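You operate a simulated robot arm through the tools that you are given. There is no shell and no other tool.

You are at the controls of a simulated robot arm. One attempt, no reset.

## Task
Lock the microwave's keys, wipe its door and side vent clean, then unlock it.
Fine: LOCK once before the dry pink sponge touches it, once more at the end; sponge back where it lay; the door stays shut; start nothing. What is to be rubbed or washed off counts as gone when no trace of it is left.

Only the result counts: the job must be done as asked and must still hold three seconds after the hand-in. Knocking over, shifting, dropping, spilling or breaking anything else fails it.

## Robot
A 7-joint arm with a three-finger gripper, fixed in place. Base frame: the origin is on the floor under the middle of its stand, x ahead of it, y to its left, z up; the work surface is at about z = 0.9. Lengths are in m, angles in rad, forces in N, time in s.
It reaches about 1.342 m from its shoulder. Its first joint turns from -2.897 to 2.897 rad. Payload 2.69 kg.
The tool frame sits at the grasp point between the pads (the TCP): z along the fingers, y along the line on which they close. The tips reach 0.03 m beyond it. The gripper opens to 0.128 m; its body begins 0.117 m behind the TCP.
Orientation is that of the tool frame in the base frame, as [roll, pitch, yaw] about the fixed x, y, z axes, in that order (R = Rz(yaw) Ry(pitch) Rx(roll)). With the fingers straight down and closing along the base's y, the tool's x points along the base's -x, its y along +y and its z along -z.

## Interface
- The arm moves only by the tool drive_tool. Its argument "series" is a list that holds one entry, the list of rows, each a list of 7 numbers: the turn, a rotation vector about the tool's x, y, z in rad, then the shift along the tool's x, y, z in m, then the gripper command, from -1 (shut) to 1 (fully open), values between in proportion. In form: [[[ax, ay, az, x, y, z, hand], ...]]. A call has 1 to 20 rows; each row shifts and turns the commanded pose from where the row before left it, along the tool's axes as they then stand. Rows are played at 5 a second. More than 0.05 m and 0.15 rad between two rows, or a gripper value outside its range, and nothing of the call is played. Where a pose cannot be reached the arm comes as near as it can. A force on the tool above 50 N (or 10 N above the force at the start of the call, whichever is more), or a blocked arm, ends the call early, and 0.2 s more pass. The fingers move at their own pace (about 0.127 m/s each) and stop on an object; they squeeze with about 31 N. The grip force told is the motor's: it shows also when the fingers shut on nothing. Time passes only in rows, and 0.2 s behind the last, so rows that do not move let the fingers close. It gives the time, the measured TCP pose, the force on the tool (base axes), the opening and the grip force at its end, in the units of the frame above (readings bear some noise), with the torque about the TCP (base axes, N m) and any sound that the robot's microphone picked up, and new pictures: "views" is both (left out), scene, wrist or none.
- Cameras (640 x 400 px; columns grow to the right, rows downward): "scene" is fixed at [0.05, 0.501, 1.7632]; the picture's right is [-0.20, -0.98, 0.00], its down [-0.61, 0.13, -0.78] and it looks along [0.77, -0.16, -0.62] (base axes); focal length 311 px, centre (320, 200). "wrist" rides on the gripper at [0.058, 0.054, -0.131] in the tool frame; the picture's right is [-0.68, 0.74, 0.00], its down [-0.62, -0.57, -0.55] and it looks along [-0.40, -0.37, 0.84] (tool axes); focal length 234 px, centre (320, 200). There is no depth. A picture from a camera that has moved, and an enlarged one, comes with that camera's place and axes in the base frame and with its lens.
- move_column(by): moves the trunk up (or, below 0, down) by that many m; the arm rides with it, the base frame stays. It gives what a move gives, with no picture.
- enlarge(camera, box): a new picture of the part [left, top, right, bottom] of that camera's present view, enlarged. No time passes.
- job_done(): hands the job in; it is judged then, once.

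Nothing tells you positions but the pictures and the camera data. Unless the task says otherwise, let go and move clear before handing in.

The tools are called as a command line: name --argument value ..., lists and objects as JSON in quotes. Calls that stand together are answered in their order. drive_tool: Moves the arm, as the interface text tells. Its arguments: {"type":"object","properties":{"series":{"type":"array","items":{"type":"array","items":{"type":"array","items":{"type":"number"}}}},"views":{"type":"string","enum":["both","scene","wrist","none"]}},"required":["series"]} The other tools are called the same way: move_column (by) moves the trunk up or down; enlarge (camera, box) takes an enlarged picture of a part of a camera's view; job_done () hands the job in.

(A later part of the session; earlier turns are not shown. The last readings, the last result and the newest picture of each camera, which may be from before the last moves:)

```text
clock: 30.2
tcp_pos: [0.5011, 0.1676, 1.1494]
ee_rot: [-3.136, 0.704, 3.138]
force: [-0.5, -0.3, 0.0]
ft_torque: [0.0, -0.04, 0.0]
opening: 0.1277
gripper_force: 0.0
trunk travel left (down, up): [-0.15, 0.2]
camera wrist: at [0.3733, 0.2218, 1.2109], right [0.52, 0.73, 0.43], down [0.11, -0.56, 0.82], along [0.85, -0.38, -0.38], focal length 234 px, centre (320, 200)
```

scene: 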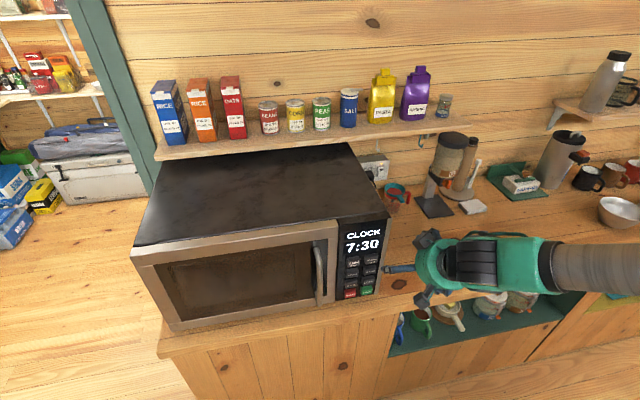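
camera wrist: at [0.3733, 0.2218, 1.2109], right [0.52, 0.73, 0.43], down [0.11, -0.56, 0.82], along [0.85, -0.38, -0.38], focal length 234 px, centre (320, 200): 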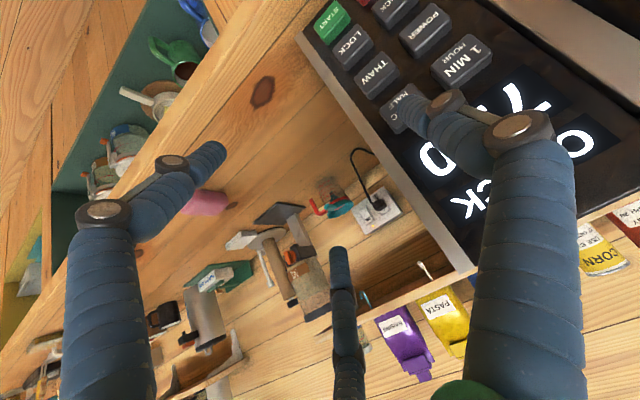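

LOCK consistently computes to about (y 0.244, z 0.994). I'll descend to just in front of it and check the thumb's alignment.

drive_tool --series '[[[0, 0, 0, 0.017, 0, 0.0318, 1], [0, 0, 0, 0.017, 0, 0.0318, 1], [0, 0, 0, 0.017, 0, 0.0318, 1], [0, 0, 0, 0.017, 0, 0.0318, 1]]]'

enlarge --camera "wrist" --box '[320, 0, 520, 160]'

enlarge --camera "scene" --box '[320, 220, 460, 320]'

```text
clock: 31.2
tcp_pos: [0.53, 0.1647, 1.0115]
ee_rot: [-3.137, 0.703, 3.138]
force: [-0.6, 0.0, 0.4]
ft_torque: [0.01, 0.01, -0.02]
opening: 0.1279
gripper_force: 0.1
trunk travel left (down, up): [-0.15, 0.2]
camera wrist: at [0.4017, 0.2191, 1.0719], right [0.52, 0.74, 0.43], down [0.11, -0.56, 0.82], along [0.85, -0.38, -0.38], focal length 234 px, centre (320, 200)
```

scene: 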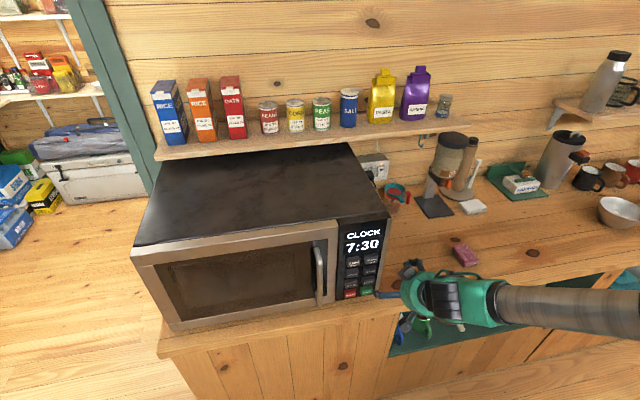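
wrist: 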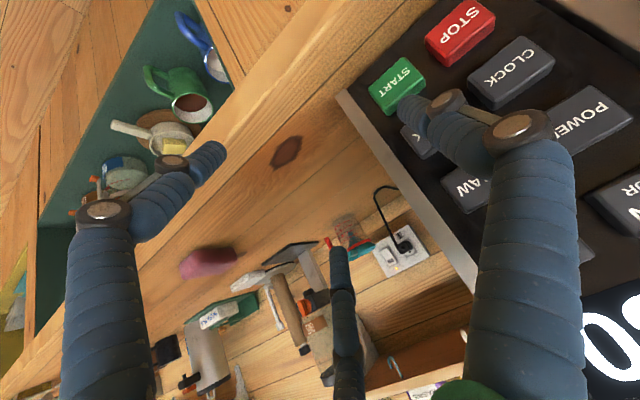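

```text
2.50 times, centred on (420, 80) of wrist
camera zoom: at [0.4017, 0.2191, 1.0719], right [0.52, 0.74, 0.43], down [0.11, -0.56, 0.82], along [0.85, -0.38, -0.38], focal length 585 px, centre (70, 500)
```

zoom: 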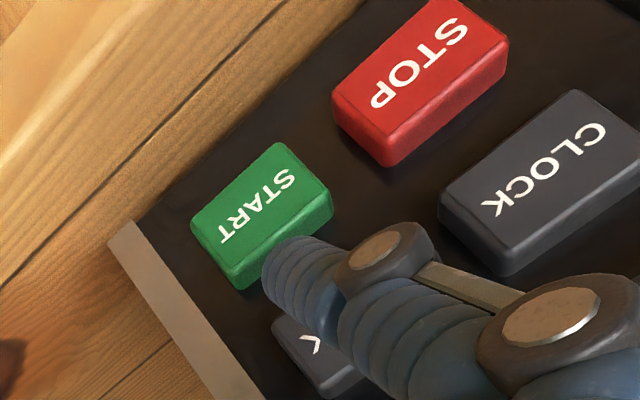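

```text
4.00 times, centred on (390, 270) of scene
camera zoom: at [0.05, 0.501, 1.7632], right [-0.2, -0.98, 0.0], down [-0.61, 0.13, -0.78], along [0.77, -0.16, -0.62], focal length 1243 px, centre (40, -80)
```

zoom: 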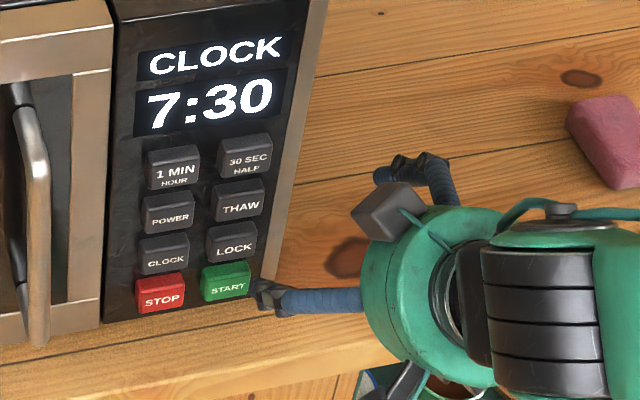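

The thumb tip sits slightly low and right of LOCK's centre (by ~7 mm); I'll correct and edge forward.

drive_tool --series '[[[0, 0, 0, -0.0039, 0.009, -0.0046, 1], [0, 0, 0, -0.0077, 0, 0.0064, 1], [0, 0, 0, -0.0077, 0, 0.0064, 1]]]'

enlarge --camera "wrist" --box '[320, 0, 520, 160]'

enlarge --camera "scene" --box '[320, 220, 460, 320]'

```text
clock: 32.0
tcp_pos: [0.5517, 0.1747, 1.0151]
ee_rot: [-3.138, 0.701, 3.138]
force: [-0.2, 0.2, 0.5]
ft_torque: [0.02, 0.0, 0.0]
opening: 0.1277
gripper_force: 0.1
trunk travel left (down, up): [-0.15, 0.2]
camera wrist: at [0.4222, 0.2287, 1.0773], right [0.52, 0.73, 0.43], down [0.11, -0.56, 0.82], along [0.85, -0.38, -0.38], focal length 234 px, centre (320, 200)
```

scene: 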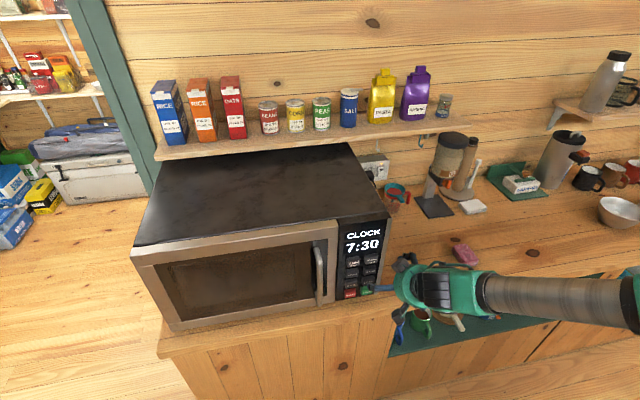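
wrist: 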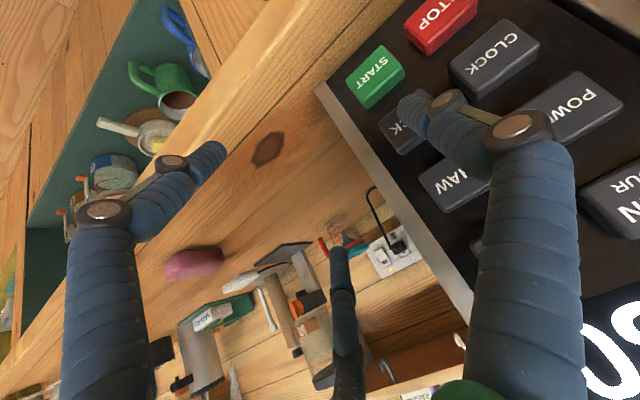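

```text
2.50 times, centred on (420, 80) of wrist
camera zoom: at [0.4222, 0.2287, 1.0773], right [0.52, 0.73, 0.43], down [0.11, -0.56, 0.82], along [0.85, -0.38, -0.38], focal length 585 px, centre (70, 500)
```

zoom: 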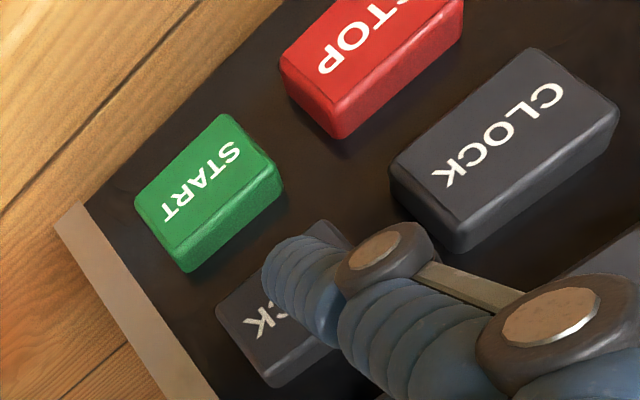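

```text
4.00 times, centred on (390, 270) of scene
camera zoom: at [0.05, 0.501, 1.7632], right [-0.2, -0.98, 0.0], down [-0.61, 0.13, -0.78], along [0.77, -0.16, -0.62], focal length 1243 px, centre (40, -80)
```

zoom: 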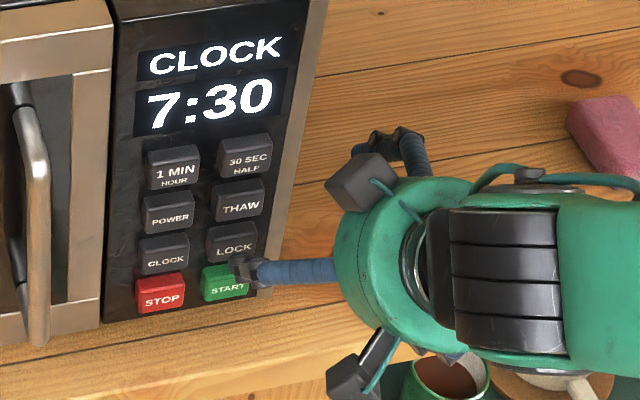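

Thumb is now over LOCK with good clearance to START. I'll advance in small steps and watch the force.

drive_tool --series '[[[0, 0, 0, -0.0026, 0, -0.0031, 1], [0, 0, 0, -0.0031, 0, 0.0026, 1], [0, 0, 0, -0.0031, 0, 0.0026, 1]]]' --views "none"

```text
clock: 32.8
tcp_pos: [0.5582, 0.1747, 1.0203]
ee_rot: [-3.137, 0.702, 3.139]
force: [0.0, -0.6, -0.2]
ft_torque: [0.03, 0.0, 0.04]
opening: 0.128
gripper_force: 0.0
trunk travel left (down, up): [-0.15, 0.2]
```

drive_tool --series '[[[0, 0, 0, -0.0031, 0, 0.0026, 1]]]' --views "wrist"

enlarge --camera "wrist" --box '[320, 0, 520, 160]'

```text
clock: 33.2
tcp_pos: [0.5633, 0.1759, 1.0196]
ee_rot: [-3.135, 0.704, 3.138]
force: [-6.6, 0.9, 1.8]
ft_torque: [0.13, 0.02, 0.48]
opening: 0.1281
gripper_force: 0.1
trunk travel left (down, up): [-0.15, 0.2]
heard: click
camera wrist: at [0.434, 0.2291, 1.0811], right [0.52, 0.73, 0.43], down [0.11, -0.56, 0.82], along [0.85, -0.38, -0.38], focal length 234 px, centre (320, 200)
```

wrist: 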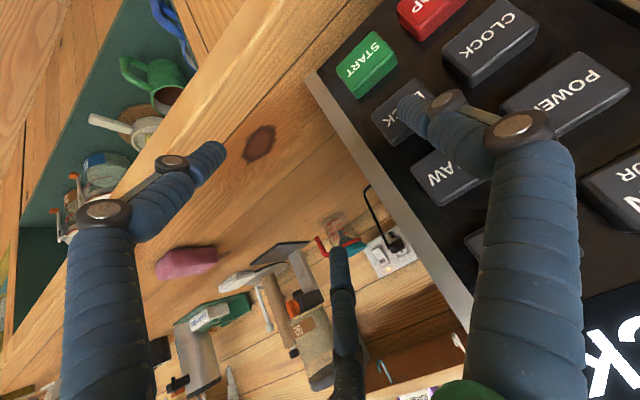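

```text
2.50 times, centred on (420, 80) of wrist
camera zoom: at [0.434, 0.2291, 1.0811], right [0.52, 0.73, 0.43], down [0.11, -0.56, 0.82], along [0.85, -0.38, -0.38], focal length 585 px, centre (70, 500)
```

zoom: 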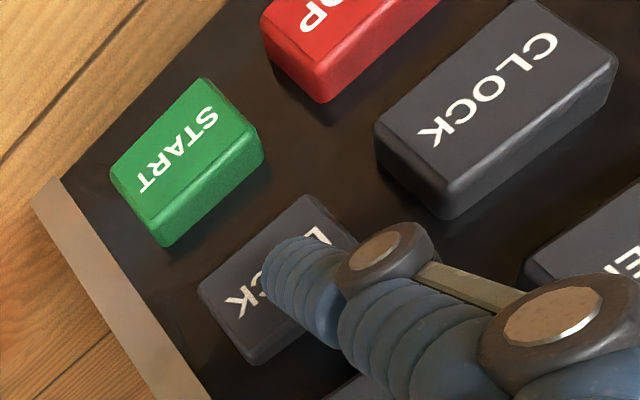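

A click came at about 6.6 N right on LOCK. I'll back straight out and read the display.

drive_tool --series '[[[0, 0, 0, 0.0153, 0, -0.0129, 1], [0, 0, 0, 0.023, 0, -0.0193, 1], [0, 0, 0, 0.023, 0, -0.0193, 1]]]' --views "scene"

enlarge --camera "scene" --box '[320, 200, 420, 310]'

```text
clock: 34.0
tcp_pos: [0.4837, 0.1752, 1.0206]
ee_rot: [-3.136, 0.703, 3.141]
force: [-0.4, 0.0, -0.3]
ft_torque: [-0.04, 0.03, -0.04]
opening: 0.1283
gripper_force: 0.0
trunk travel left (down, up): [-0.15, 0.2]
```

scene: 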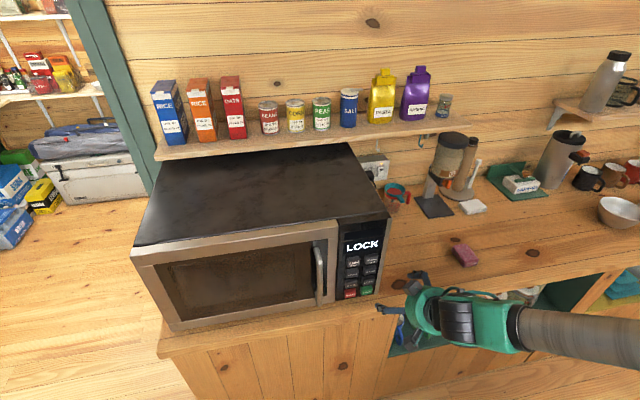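

```text
3.64 times, centred on (370, 255) of scene
camera zoom: at [0.05, 0.501, 1.7632], right [-0.2, -0.98, 0.0], down [-0.61, 0.13, -0.78], along [0.77, -0.16, -0.62], focal length 1130 px, centre (138, 0)
```

zoom: 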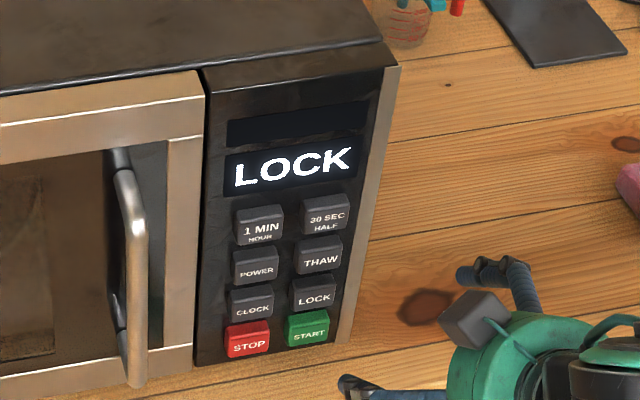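

The display now reads LOCK. Next I'll raise the hand, turn it vertical and look down on the pink sponge.

drive_tool --series '[[[0, 0, 0, -0.029, 0, -0.0344, 1], [0, 0, 0, -0.029, 0, -0.0344, 1], [0, 0, 0, -0.029, 0, -0.0344, 1], [0, 0, 0, -0.029, 0, -0.0344, 1], [0, 0.1406, 0, 0, 0, 0, 1], [0, 0.1406, 0, 0, 0, 0, 1], [0, 0.1406, 0, 0, 0, 0, 1], [0, 0.1406, 0, 0, 0, 0, 1], [0, 0.1406, 0, 0, 0, 0, 1], [0, 0, 0, -0.0166, -0.0393, 0, 1], [0, 0, 0, -0.0166, -0.0393, 0, 1], [0, 0, 0, -0.0166, -0.0393, 0, 1], [0, 0, 0, -0.0166, -0.0393, 0, 1], [0, 0, 0, -0.0166, -0.0393, 0, 1], [0, 0, 0, -0.0166, -0.0393, 0, 1], [0, 0, 0, -0.0166, -0.0393, 0, 1]]]'

enlarge --camera "wrist" --box '[260, 100, 400, 200]'

enlarge --camera "scene" --box '[420, 210, 520, 290]'

```text
clock: 37.4
tcp_pos: [0.6002, -0.1006, 1.2007]
ee_rot: [-3.138, -0.001, 3.136]
force: [-0.3, 0.5, 0.4]
ft_torque: [-0.05, 0.01, -0.02]
opening: 0.1283
gripper_force: 0.0
trunk travel left (down, up): [-0.15, 0.2]
camera wrist: at [0.5416, -0.0474, 1.3308], right [0.68, 0.73, 0.0], down [0.61, -0.57, 0.55], along [0.4, -0.38, -0.84], focal length 234 px, centre (320, 200)
```

scene: 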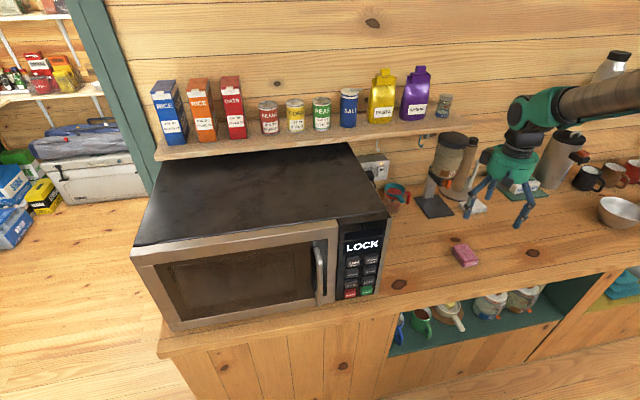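
wrist: 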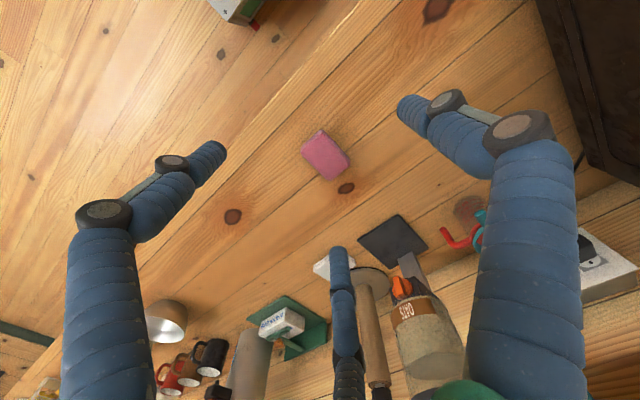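

```text
4.00 times, centred on (330, 150) of wrist
camera zoom: at [0.5416, -0.0474, 1.3308], right [0.68, 0.73, 0.0], down [0.61, -0.57, 0.55], along [0.4, -0.38, -0.84], focal length 937 px, centre (280, 400)
```

zoom: 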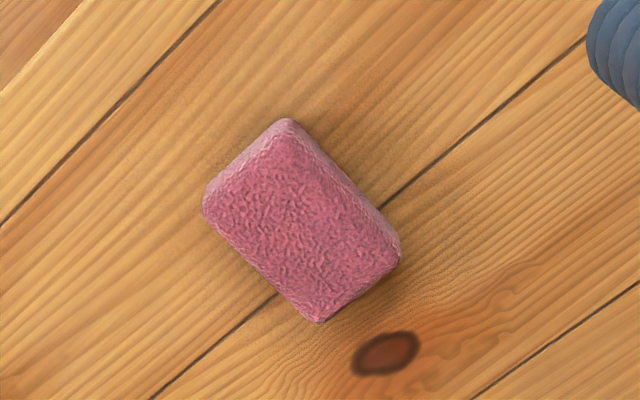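

```text
5.00 times, centred on (470, 250) of scene
camera zoom: at [0.05, 0.501, 1.7632], right [-0.2, -0.98, 0.0], down [-0.61, 0.13, -0.78], along [0.77, -0.16, -0.62], focal length 1553 px, centre (-430, -50)
```

zoom: 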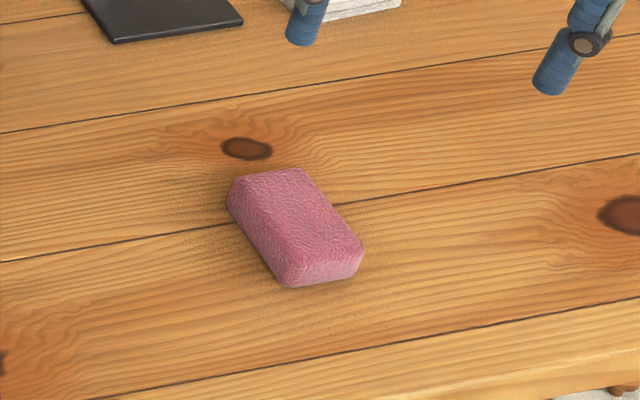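

drive_tool --series '[[[0, 0, 0, -0.0152, -0.0117, 0.036, 1], [0, 0, 0, -0.0152, -0.0117, 0.036, 1], [0, 0, 0, -0.0152, -0.0117, 0.036, 1], [0, 0, 0, -0.0152, -0.0117, 0.036, 1], [0, 0, 0, -0.0152, -0.0117, 0.036, 1]]]'

enlarge --camera "wrist" --box '[220, 80, 420, 220]'

enlarge --camera "scene" --box '[420, 210, 520, 290]'

```text
clock: 38.6
tcp_pos: [0.673, -0.1589, 1.0206]
ee_rot: [-3.139, -0.002, 3.136]
force: [-0.9, 1.0, 0.1]
ft_torque: [-0.02, -0.02, 0.0]
opening: 0.128
gripper_force: 0.0
trunk travel left (down, up): [-0.15, 0.2]
camera wrist: at [0.6152, -0.105, 1.1511], right [0.68, 0.73, 0.0], down [0.61, -0.57, 0.55], along [0.4, -0.38, -0.84], focal length 234 px, centre (320, 200)
```

scene: 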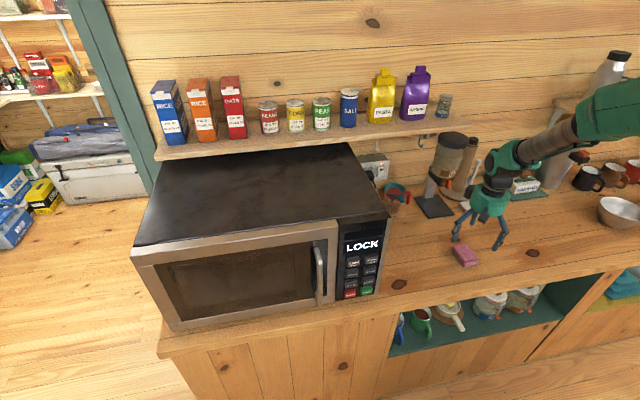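
wrist: 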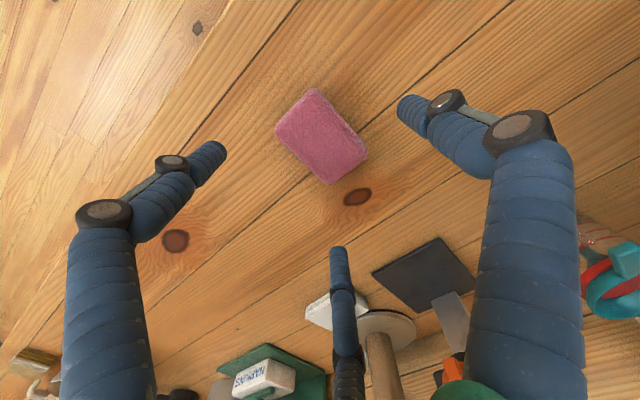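

```text
2.86 times, centred on (320, 150) of wrist
camera zoom: at [0.6152, -0.105, 1.1511], right [0.68, 0.73, 0.0], down [0.61, -0.57, 0.55], along [0.4, -0.38, -0.84], focal length 669 px, centre (320, 343)
```

zoom: 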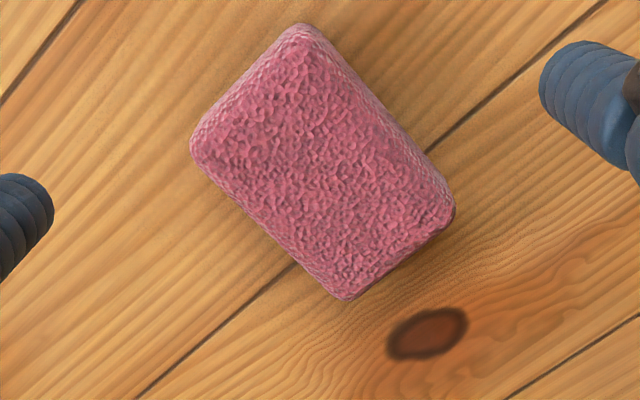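

```text
5.00 times, centred on (470, 250) of scene
camera zoom: at [0.05, 0.501, 1.7632], right [-0.2, -0.98, 0.0], down [-0.61, 0.13, -0.78], along [0.77, -0.16, -0.62], focal length 1553 px, centre (-430, -50)
```

zoom: 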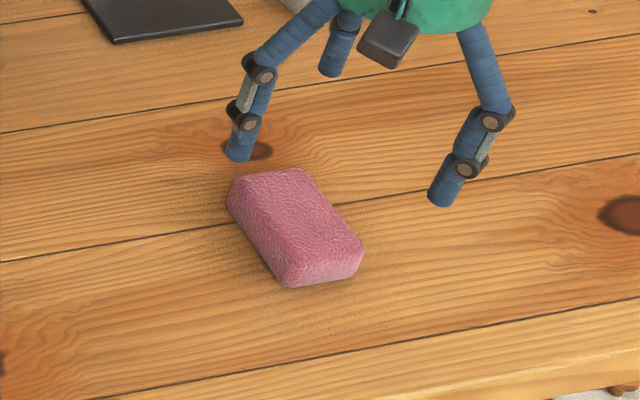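

The sponge is ~0.086 (x) × 0.056 (y) centred near (0.679, -0.162). With this three-finger hand it's best held by its sides with the thumb on the near end, so I'll yaw 90° before descending.

drive_tool --series '[[[0, 0, -0.1433, 0, 0, 0, 1], [0, 0, -0.1433, 0, 0, 0, 1], [0, 0, -0.1433, 0, 0, 0, 1], [0, 0, -0.1433, 0, 0, 0, 1], [0, 0, -0.1433, 0, 0, 0, 1], [0, 0, -0.1433, 0, 0, 0, 1], [0, 0, -0.1433, 0, 0, 0, 1], [0, 0, -0.1433, 0, 0, 0, 1], [0, 0, -0.1433, 0, 0, 0, 1], [0, 0, -0.1433, 0, 0, 0, 1], [0, 0, -0.1433, 0, 0, 0, 1], [0, 0, 0, 0, 0, 0, 1]]]'

enlarge --camera "wrist" --box '[220, 60, 420, 200]'

enlarge --camera "scene" --box '[420, 190, 520, 290]'

```text
clock: 41.2
tcp_pos: [0.6739, -0.1597, 1.0215]
ee_rot: [3.14, -0.002, -1.571]
force: [-0.8, -0.1, 0.1]
ft_torque: [0.03, -0.01, 0.01]
opening: 0.1277
gripper_force: 0.0
trunk travel left (down, up): [-0.15, 0.2]
camera wrist: at [0.6202, -0.2181, 1.1513], right [-0.74, 0.68, 0.0], down [0.57, 0.62, 0.55], along [0.37, 0.4, -0.84], focal length 234 px, centre (320, 200)
```

scene: 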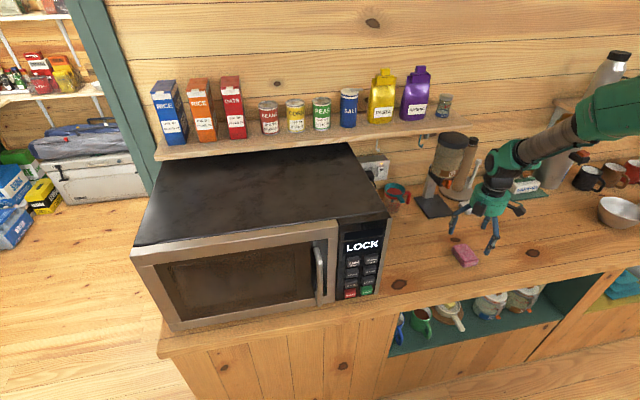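
wrist: 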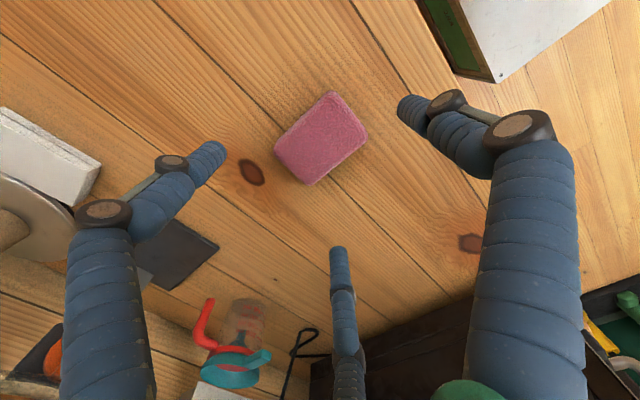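

```text
2.86 times, centred on (320, 130) of wrist
camera zoom: at [0.6202, -0.2181, 1.1513], right [-0.74, 0.68, 0.0], down [0.57, 0.62, 0.55], along [0.37, 0.4, -0.84], focal length 669 px, centre (320, 400)
```

zoom: 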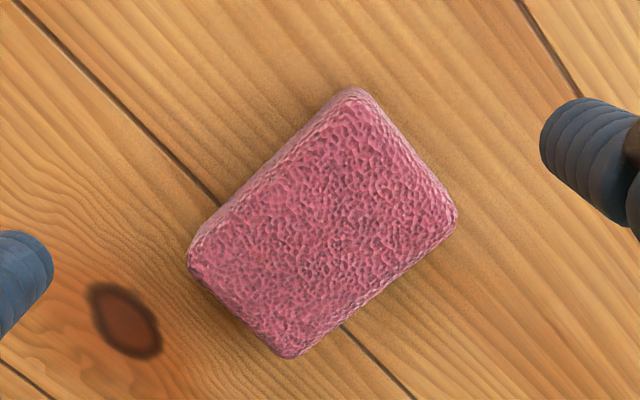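

```text
4.00 times, centred on (470, 240) of scene
camera zoom: at [0.05, 0.501, 1.7632], right [-0.2, -0.98, 0.0], down [-0.61, 0.13, -0.78], along [0.77, -0.16, -0.62], focal length 1243 px, centre (-280, 40)
```

zoom: 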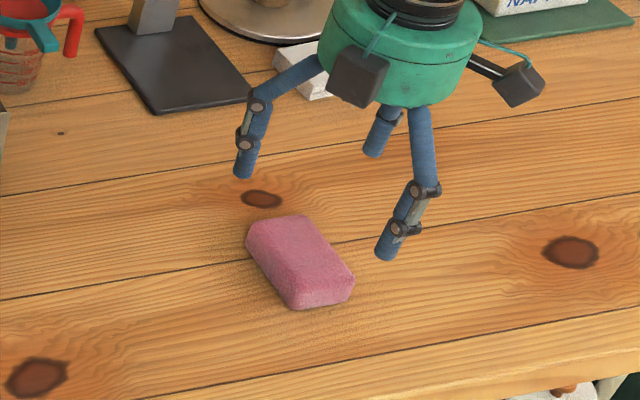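

drive_tool --series '[[[0, 0, 0, 0, 0.0022, 0.027, 1], [0, 0, 0, 0, 0.0022, 0.027, 1], [0, 0, 0, 0, 0, 0.0275, 1], [0, 0, 0, 0, 0, 0, 1]]]'

enlarge --camera "scene" --box '[420, 190, 520, 290]'

enlarge --camera "wrist" --box '[180, 60, 460, 260]'

```text
clock: 42.2
tcp_pos: [0.6684, -0.1601, 0.9388]
ee_rot: [3.139, -0.004, -1.569]
force: [0.2, 0.3, -0.8]
ft_torque: [-0.01, -0.01, 0.0]
opening: 0.1276
gripper_force: 0.1
trunk travel left (down, up): [-0.15, 0.2]
camera wrist: at [0.6154, -0.219, 1.069], right [-0.74, 0.68, 0.0], down [0.57, 0.62, 0.55], along [0.37, 0.4, -0.84], focal length 234 px, centre (320, 200)
```

scene: 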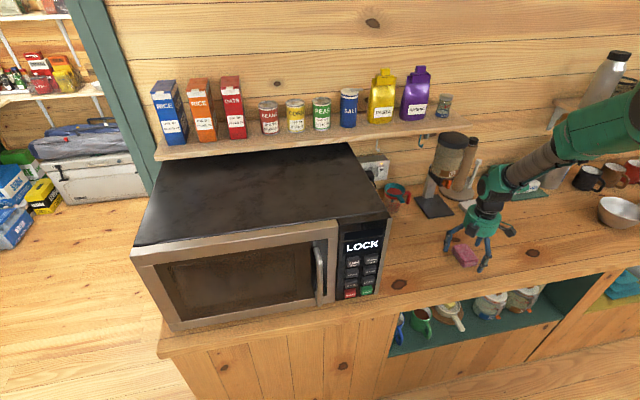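
wrist: 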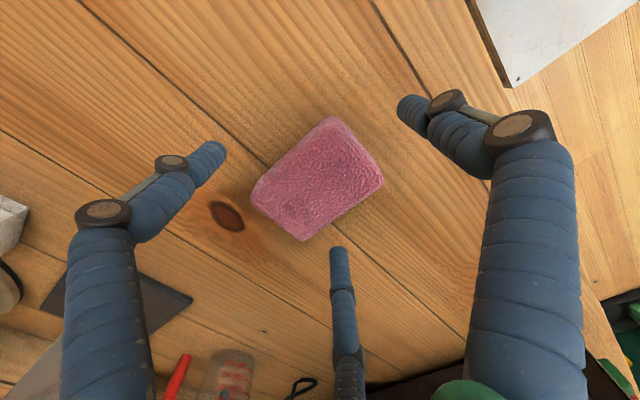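

```text
4.00 times, centred on (470, 240) of scene
camera zoom: at [0.05, 0.501, 1.7632], right [-0.2, -0.98, 0.0], down [-0.61, 0.13, -0.78], along [0.77, -0.16, -0.62], focal length 1243 px, centre (-280, 40)
```

zoom: 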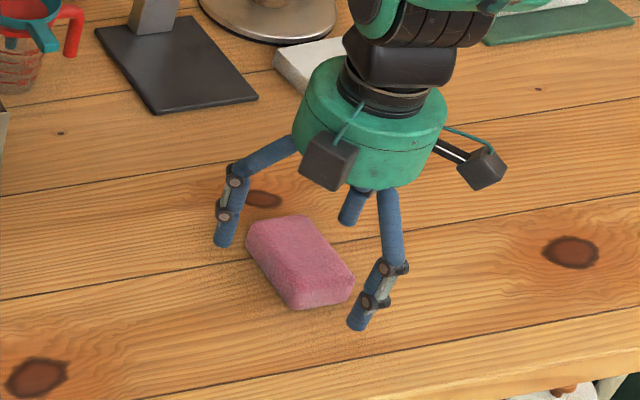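

```text
2.00 times, centred on (320, 160) of wrist
camera zoom: at [0.6154, -0.219, 1.069], right [-0.74, 0.68, 0.0], down [0.57, 0.62, 0.55], along [0.37, 0.4, -0.84], focal length 468 px, centre (320, 280)
```

zoom: 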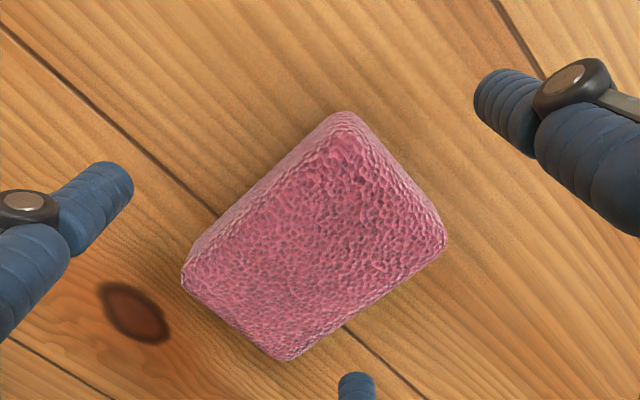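

The tips straddle the sponge at mid-height. I'll close partway to check the centring before squeezing.

drive_tool --series '[[[0, 0, 0, 0, 0, 0, 0.5], [0, 0, 0, 0, 0, 0, 0.2], [0, 0, 0, 0, 0, 0, 0.2], [0, 0, 0, 0, 0, 0, 0.2]]]'

enlarge --camera "wrist" --box '[180, 60, 460, 260]'

enlarge --camera "scene" --box '[430, 210, 510, 290]'

```text
clock: 43.2
tcp_pos: [0.6694, -0.1609, 0.9402]
ee_rot: [3.141, -0.004, -1.571]
force: [0.4, 0.6, -0.7]
ft_torque: [0.0, 0.0, 0.03]
opening: 0.0769
gripper_force: 0.1
trunk travel left (down, up): [-0.15, 0.2]
camera wrist: at [0.6152, -0.2188, 1.0694], right [-0.74, 0.68, 0.0], down [0.57, 0.62, 0.55], along [0.37, 0.4, -0.84], focal length 234 px, centre (320, 200)
```

scene: 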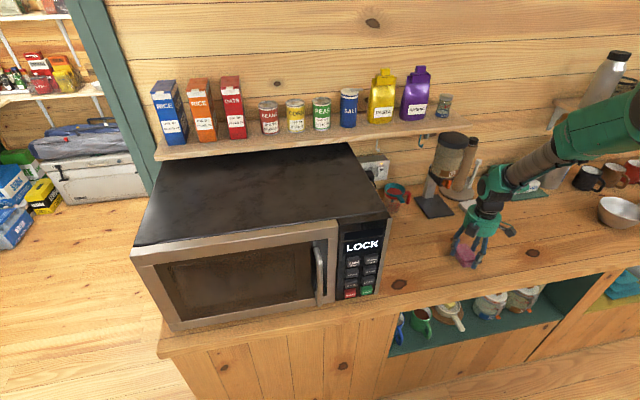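
wrist: 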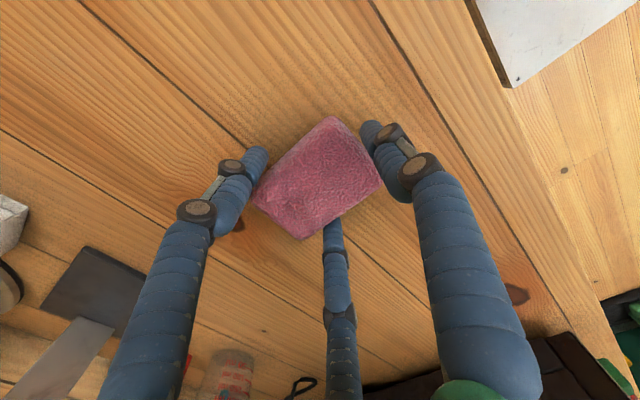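

```text
2.00 times, centred on (320, 160) of wrist
camera zoom: at [0.6152, -0.2188, 1.0694], right [-0.74, 0.68, 0.0], down [0.57, 0.62, 0.55], along [0.37, 0.4, -0.84], focal length 468 px, centre (320, 280)
```

zoom: 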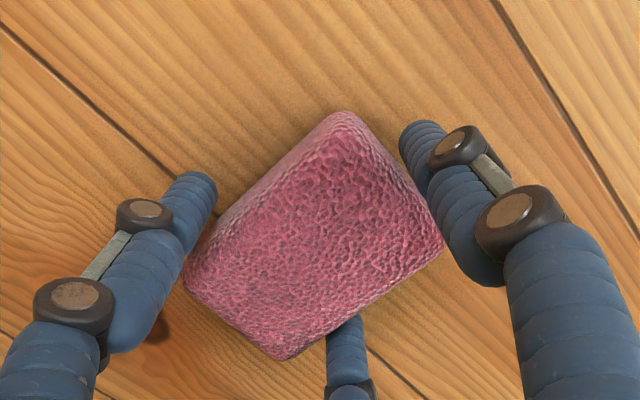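

```text
5.00 times, centred on (470, 250) of scene
camera zoom: at [0.05, 0.501, 1.7632], right [-0.2, -0.98, 0.0], down [-0.61, 0.13, -0.78], along [0.77, -0.16, -0.62], focal length 1553 px, centre (-430, -50)
```

zoom: 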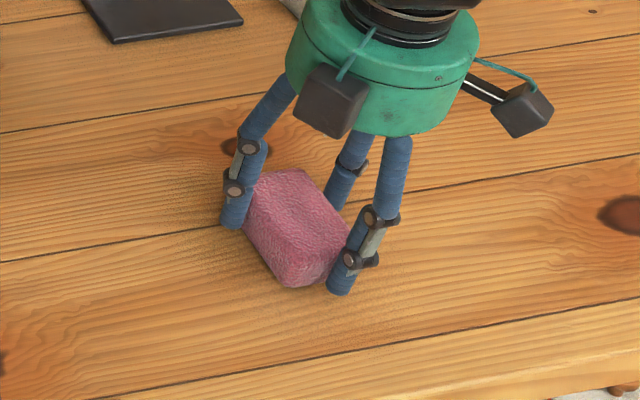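

Centring looks fine. Closing fully now.

drive_tool --series '[[[0, 0, 0, 0, 0, 0, 0.05], [0, 0, 0, 0, 0, 0, -0.1], [0, 0, 0, 0, 0, 0, -1], [0, 0, 0, 0, 0, 0, -1], [0, 0, 0, 0, 0, 0, -1]]]'

enlarge --camera "wrist" --box '[180, 60, 460, 260]'

enlarge --camera "scene" --box '[430, 210, 510, 290]'

```text
clock: 44.4
tcp_pos: [0.6686, -0.1598, 0.9391]
ee_rot: [3.14, -0.005, -1.57]
force: [-0.4, 0.7, 3.0]
ft_torque: [-0.03, 0.06, -0.02]
opening: 0.0671
gripper_force: 31.1
trunk travel left (down, up): [-0.15, 0.2]
camera wrist: at [0.6151, -0.2188, 1.0695], right [-0.74, 0.68, 0.0], down [0.57, 0.62, 0.55], along [0.37, 0.4, -0.84], focal length 234 px, centre (320, 200)
```

scene: 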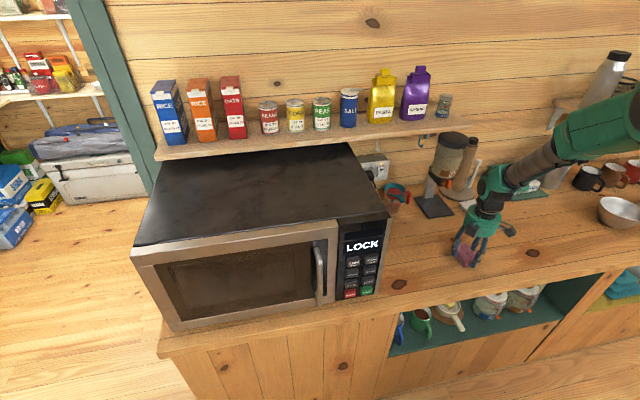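
wrist: 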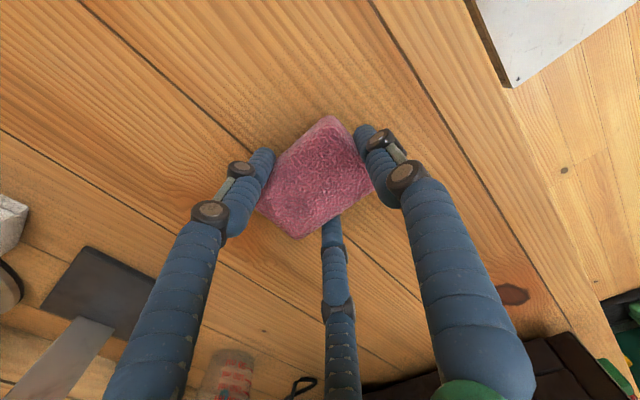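

```text
2.00 times, centred on (320, 160) of wrist
camera zoom: at [0.6151, -0.2188, 1.0695], right [-0.74, 0.68, 0.0], down [0.57, 0.62, 0.55], along [0.37, 0.4, -0.84], focal length 468 px, centre (320, 280)
```

zoom: 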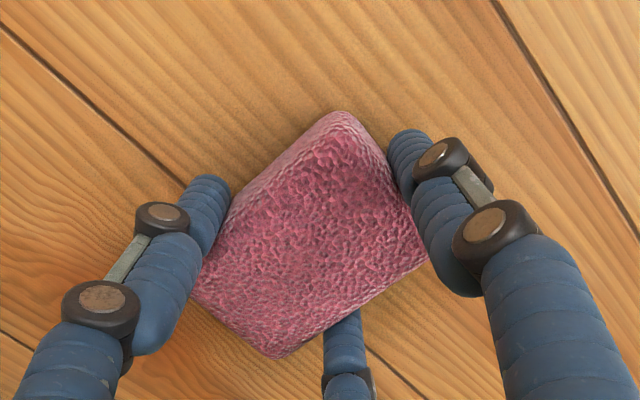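

```text
5.00 times, centred on (470, 250) of scene
camera zoom: at [0.05, 0.501, 1.7632], right [-0.2, -0.98, 0.0], down [-0.61, 0.13, -0.78], along [0.77, -0.16, -0.62], focal length 1553 px, centre (-430, -50)
```

zoom: 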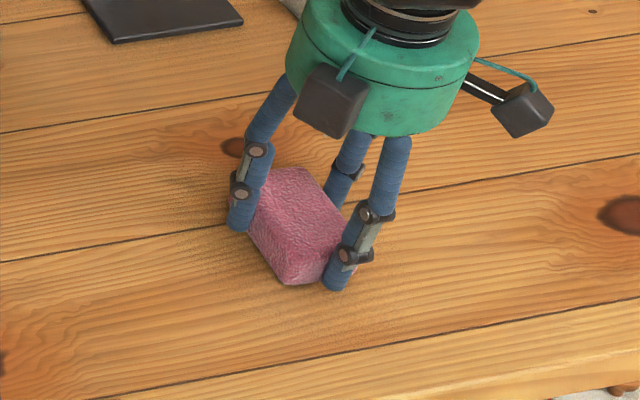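

Gripped at 0.067 m opening. Lifting straight up and checking the hold.

drive_tool --series '[[[0, 0, 0, 0, 0, -0.02, -1], [0, 0, 0, 0, 0, -0.04, -1], [0, 0, 0, 0, 0, -0.04, -1], [0, 0, 0, 0, 0, -0.04, -1], [0, 0, 0, 0, 0, -0.04, -1]]]'

enlarge --camera "wrist" --box '[180, 60, 460, 260]'

enlarge --camera "scene" --box '[420, 170, 520, 270]'

```text
clock: 45.6
tcp_pos: [0.6688, -0.1612, 1.1191]
ee_rot: [3.138, -0.004, -1.573]
force: [0.8, 1.1, -0.6]
ft_torque: [0.01, 0.0, -0.01]
opening: 0.0668
gripper_force: 31.1
trunk travel left (down, up): [-0.15, 0.2]
camera wrist: at [0.6161, -0.2192, 1.2492], right [-0.74, 0.68, 0.0], down [0.57, 0.62, 0.54], along [0.37, 0.4, -0.84], focal length 234 px, centre (320, 200)
```

scene: 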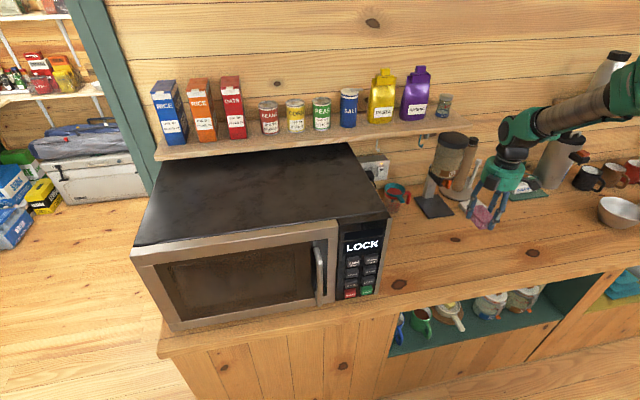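
wrist: 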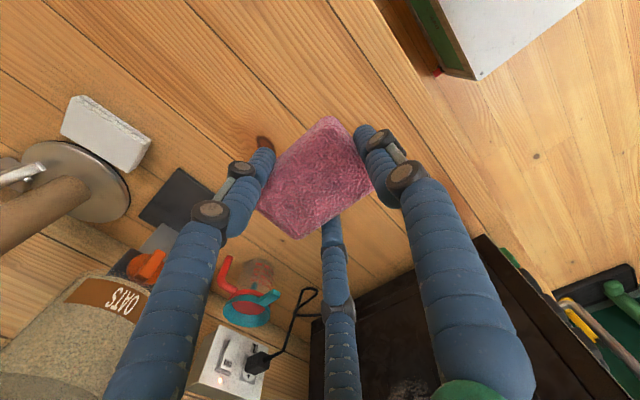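

```text
2.00 times, centred on (320, 160) of wrist
camera zoom: at [0.6161, -0.2192, 1.2492], right [-0.74, 0.68, 0.0], down [0.57, 0.62, 0.54], along [0.37, 0.4, -0.84], focal length 468 px, centre (320, 280)
```

zoom: 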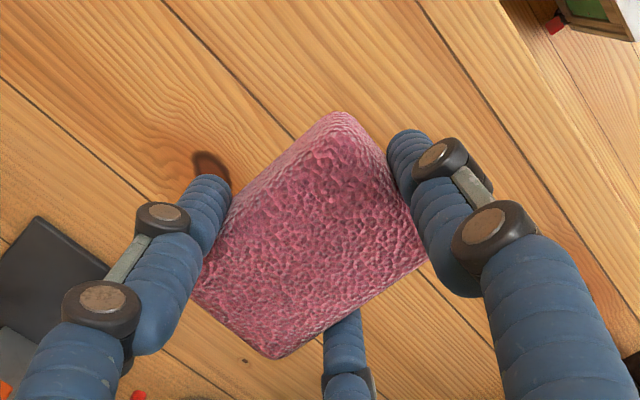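

```text
4.00 times, centred on (470, 220) of scene
camera zoom: at [0.05, 0.501, 1.7632], right [-0.2, -0.98, 0.0], down [-0.61, 0.13, -0.78], along [0.77, -0.16, -0.62], focal length 1243 px, centre (-280, 120)
```

zoom: 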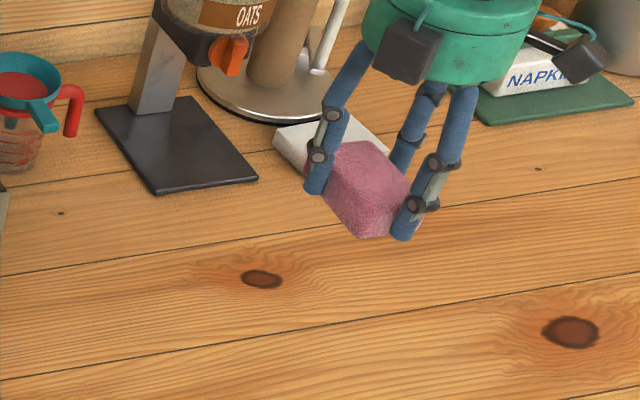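

The sponge is held firmly, its flat underside about 9 mm beyond the tips. I'll move toward the vent side and pitch the hand level so the flat face points at the vent.

drive_tool --series '[[[0, 0, 0, -0.0282, -0.0262, -0.0022, -1], [0, 0, 0, -0.0282, -0.0262, -0.0022, -1], [0, 0, 0, -0.0282, -0.0262, -0.0022, -1], [0, 0, 0, -0.0282, -0.0262, -0.0022, -1], [0, 0, 0, -0.0282, -0.0262, -0.0022, -1], [0, -0.1428, 0, 0, 0, 0, -1], [0, -0.1428, 0, 0, 0, 0, -1], [0, -0.1428, 0, 0, 0, 0, -1], [0, -0.1428, 0, 0, 0, 0, -1], [0, -0.1428, 0, 0, 0, 0, -1], [0, -0.1428, 0, 0, 0, 0, -1], [0, -0.1428, 0, 0, 0, 0, -1], [0, -0.1428, 0, 0, 0, 0, -1]]]'

```text
clock: 48.4
tcp_pos: [0.8003, -0.0193, 1.1302]
ee_rot: [-3.141, 1.14, -1.572]
force: [-1.0, -0.1, -0.2]
ft_torque: [-0.06, 0.03, -0.01]
opening: 0.0666
gripper_force: 31.6
trunk travel left (down, up): [-0.15, 0.2]
camera wrist: at [0.7468, -0.1625, 1.1304], right [-0.74, 0.28, 0.61], down [0.57, -0.24, 0.79], along [0.37, 0.93, 0.02], focal length 234 px, centre (320, 200)
```

scene: 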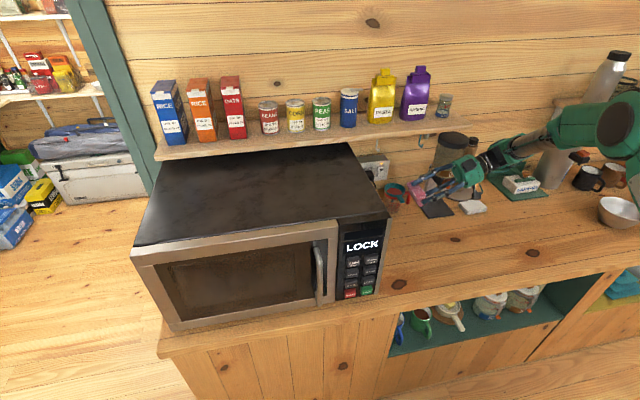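
wrist: 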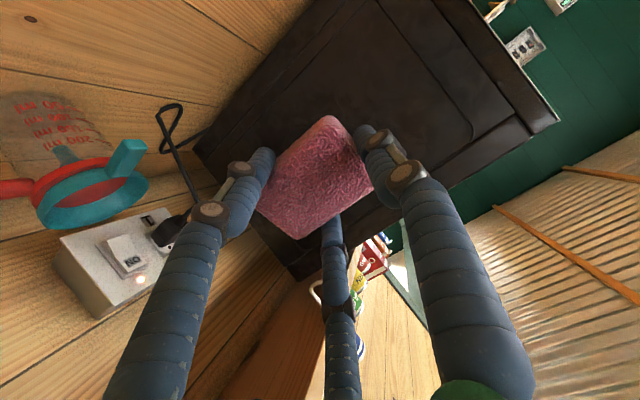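

drive_tool --series '[[[0, -0.1436, 0, 0, 0, 0, -1], [0, -0.1436, 0, 0, 0, 0, -1], [0, -0.1436, 0, 0, 0, 0, -1], [0, 0, 0, 0, 0, 0.03, -1], [0, 0, 0, 0, 0, 0.03, -1], [0, 0, 0, 0, 0, 0.03, -1], [0, 0, 0, 0, 0, 0.03, -1]]]'

enlarge --camera "scene" --box '[340, 140, 500, 240]'

enlarge --camera "wrist" --box '[180, 60, 460, 260]'

```text
clock: 50.0
tcp_pos: [0.8019, 0.1005, 1.1281]
ee_rot: [2.164, 1.569, -2.552]
force: [0.3, -0.2, -0.4]
ft_torque: [0.0, 0.01, 0.04]
opening: 0.0667
gripper_force: 31.7
trunk travel left (down, up): [-0.15, 0.2]
camera wrist: at [0.7478, -0.0308, 1.0693], right [-0.74, 0.0, 0.68], down [0.57, -0.55, 0.62], along [0.37, 0.84, 0.4], focal length 234 px, centre (320, 200)
```

scene: 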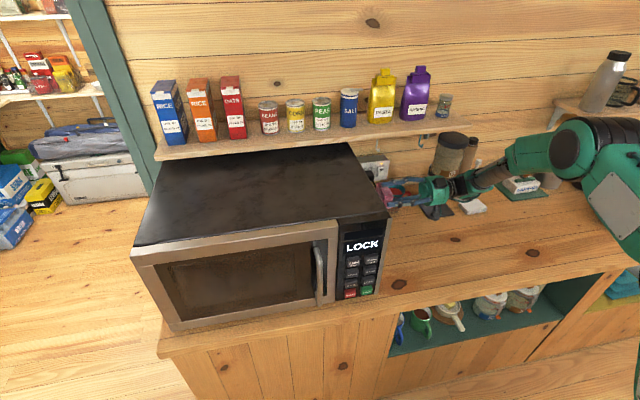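
wrist: 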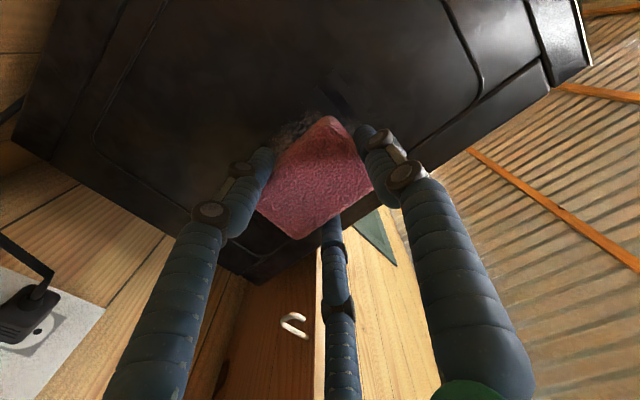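

```text
4.00 times, centred on (420, 190) of scene
camera zoom: at [0.05, 0.501, 1.7632], right [-0.2, -0.98, 0.0], down [-0.61, 0.13, -0.78], along [0.77, -0.16, -0.62], focal length 1243 px, centre (-80, 240)
```

zoom: 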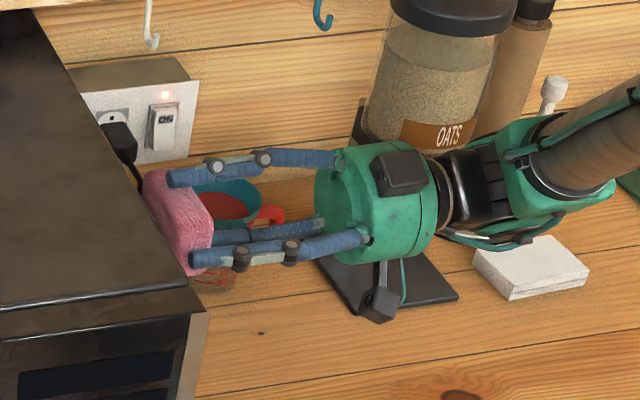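

```text
2.00 times, centred on (320, 160) of wrist
camera zoom: at [0.7478, -0.0308, 1.0693], right [-0.74, 0.0, 0.68], down [0.57, -0.55, 0.62], along [0.37, 0.84, 0.4], focal length 468 px, centre (320, 280)
```

zoom: 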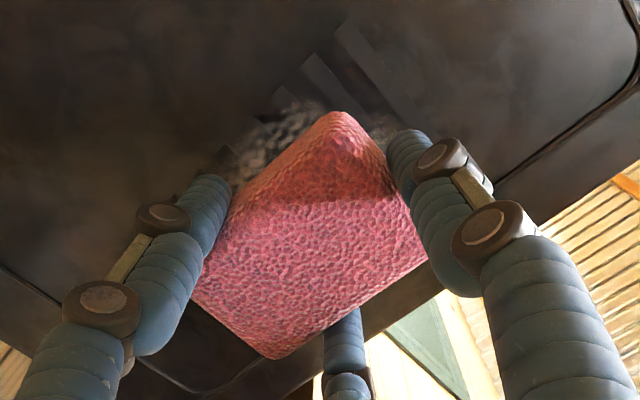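

The hand is level and the sponge face is parallel to the vent. I'll approach in small steps until I feel contact.

drive_tool --series '[[[0, 0, 0, 0, 0, 0.02, -1], [0, 0, 0, 0, 0, 0.02, -1], [0, 0, 0, 0, 0, 0.01, -1]]]' --views "none"

drive_tool --series '[[[0, 0, 0, 0, 0, 0.005, -1], [0, 0, 0, 0, 0, 0, -1]]]' --views "wrist"

```text
clock: 50.8
tcp_pos: [0.8007, 0.1509, 1.1294]
ee_rot: [2.44, 1.569, -2.271]
force: [-0.8, 0.8, 0.3]
ft_torque: [0.0, 0.01, -0.01]
opening: 0.0665
gripper_force: 31.4
trunk travel left (down, up): [-0.15, 0.2]
```

```text
clock: 51.4
tcp_pos: [0.801, 0.1558, 1.1281]
ee_rot: [2.358, 1.57, -2.355]
force: [0.3, 0.4, -0.2]
ft_torque: [-0.01, -0.07, -0.02]
opening: 0.0664
gripper_force: 31.1
trunk travel left (down, up): [-0.15, 0.2]
camera wrist: at [0.7467, 0.0246, 1.07], right [-0.74, 0.0, 0.68], down [0.57, -0.55, 0.62], along [0.37, 0.84, 0.4], focal length 234 px, centre (320, 200)
```

wrist: 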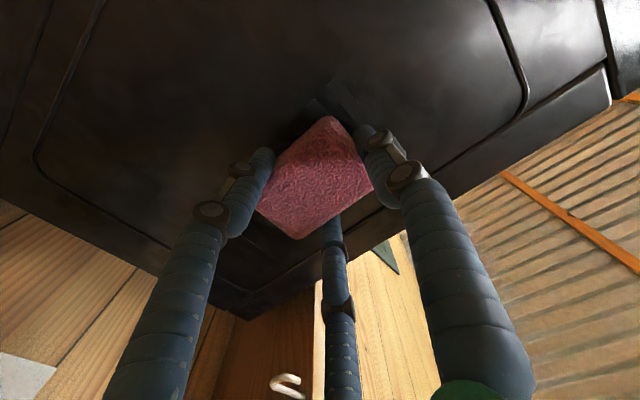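

drive_tool --series '[[[0, 0, 0, 0, 0, 0.004, -1], [0, 0, 0, 0, 0, 0, -1]]]' --views "none"

drive_tool --series '[[[0, 0, 0, 0, 0, 0.004, -1], [0, 0, 0, 0, 0, 0, -1]]]' --views "none"

```text
clock: 52.0
tcp_pos: [0.8002, 0.1597, 1.1302]
ee_rot: [2.359, 1.569, -2.353]
force: [0.4, 0.4, 0.0]
ft_torque: [0.03, 0.02, 0.0]
opening: 0.0661
gripper_force: 30.5
trunk travel left (down, up): [-0.15, 0.2]
```

```text
clock: 52.6
tcp_pos: [0.8, 0.1598, 1.1305]
ee_rot: [1.538, 1.568, 3.108]
force: [-3.2, -37.4, -2.7]
ft_torque: [-0.11, 0.05, -0.44]
opening: 0.0665
gripper_force: 31.2
trunk travel left (down, up): [-0.15, 0.2]
```

Contact found at TCP y≈0.160; the controller is stiff (37 N for 4 mm). I'll ease back to a light press.

drive_tool --series '[[[0, 0, 0, 0, 0, -0.003, -1], [0, 0, 0, 0, 0, 0, -1]]]' --views "none"

```text
clock: 53.2
tcp_pos: [0.8003, 0.1607, 1.1294]
ee_rot: [2.085, 1.568, -2.625]
force: [3.1, -14.5, -1.0]
ft_torque: [-0.04, 0.06, -0.45]
opening: 0.0666
gripper_force: 31.3
trunk travel left (down, up): [-0.15, 0.2]
```

drive_tool --series '[[[0, 0, 0, 0, 0, -0.0006, -1], [0, 0, 0, 0, -0.008, 0, -1], [0, 0, 0, 0, -0.008, 0, -1], [0, 0, 0, 0, -0.008, 0, -1]]]' --views "none"

```text
clock: 54.2
tcp_pos: [0.8242, 0.1609, 1.1299]
ee_rot: [2.221, 1.569, -2.491]
force: [0.1, -2.5, -1.5]
ft_torque: [0.01, 0.0, -0.06]
opening: 0.0659
gripper_force: 31.1
trunk travel left (down, up): [-0.15, 0.2]
```

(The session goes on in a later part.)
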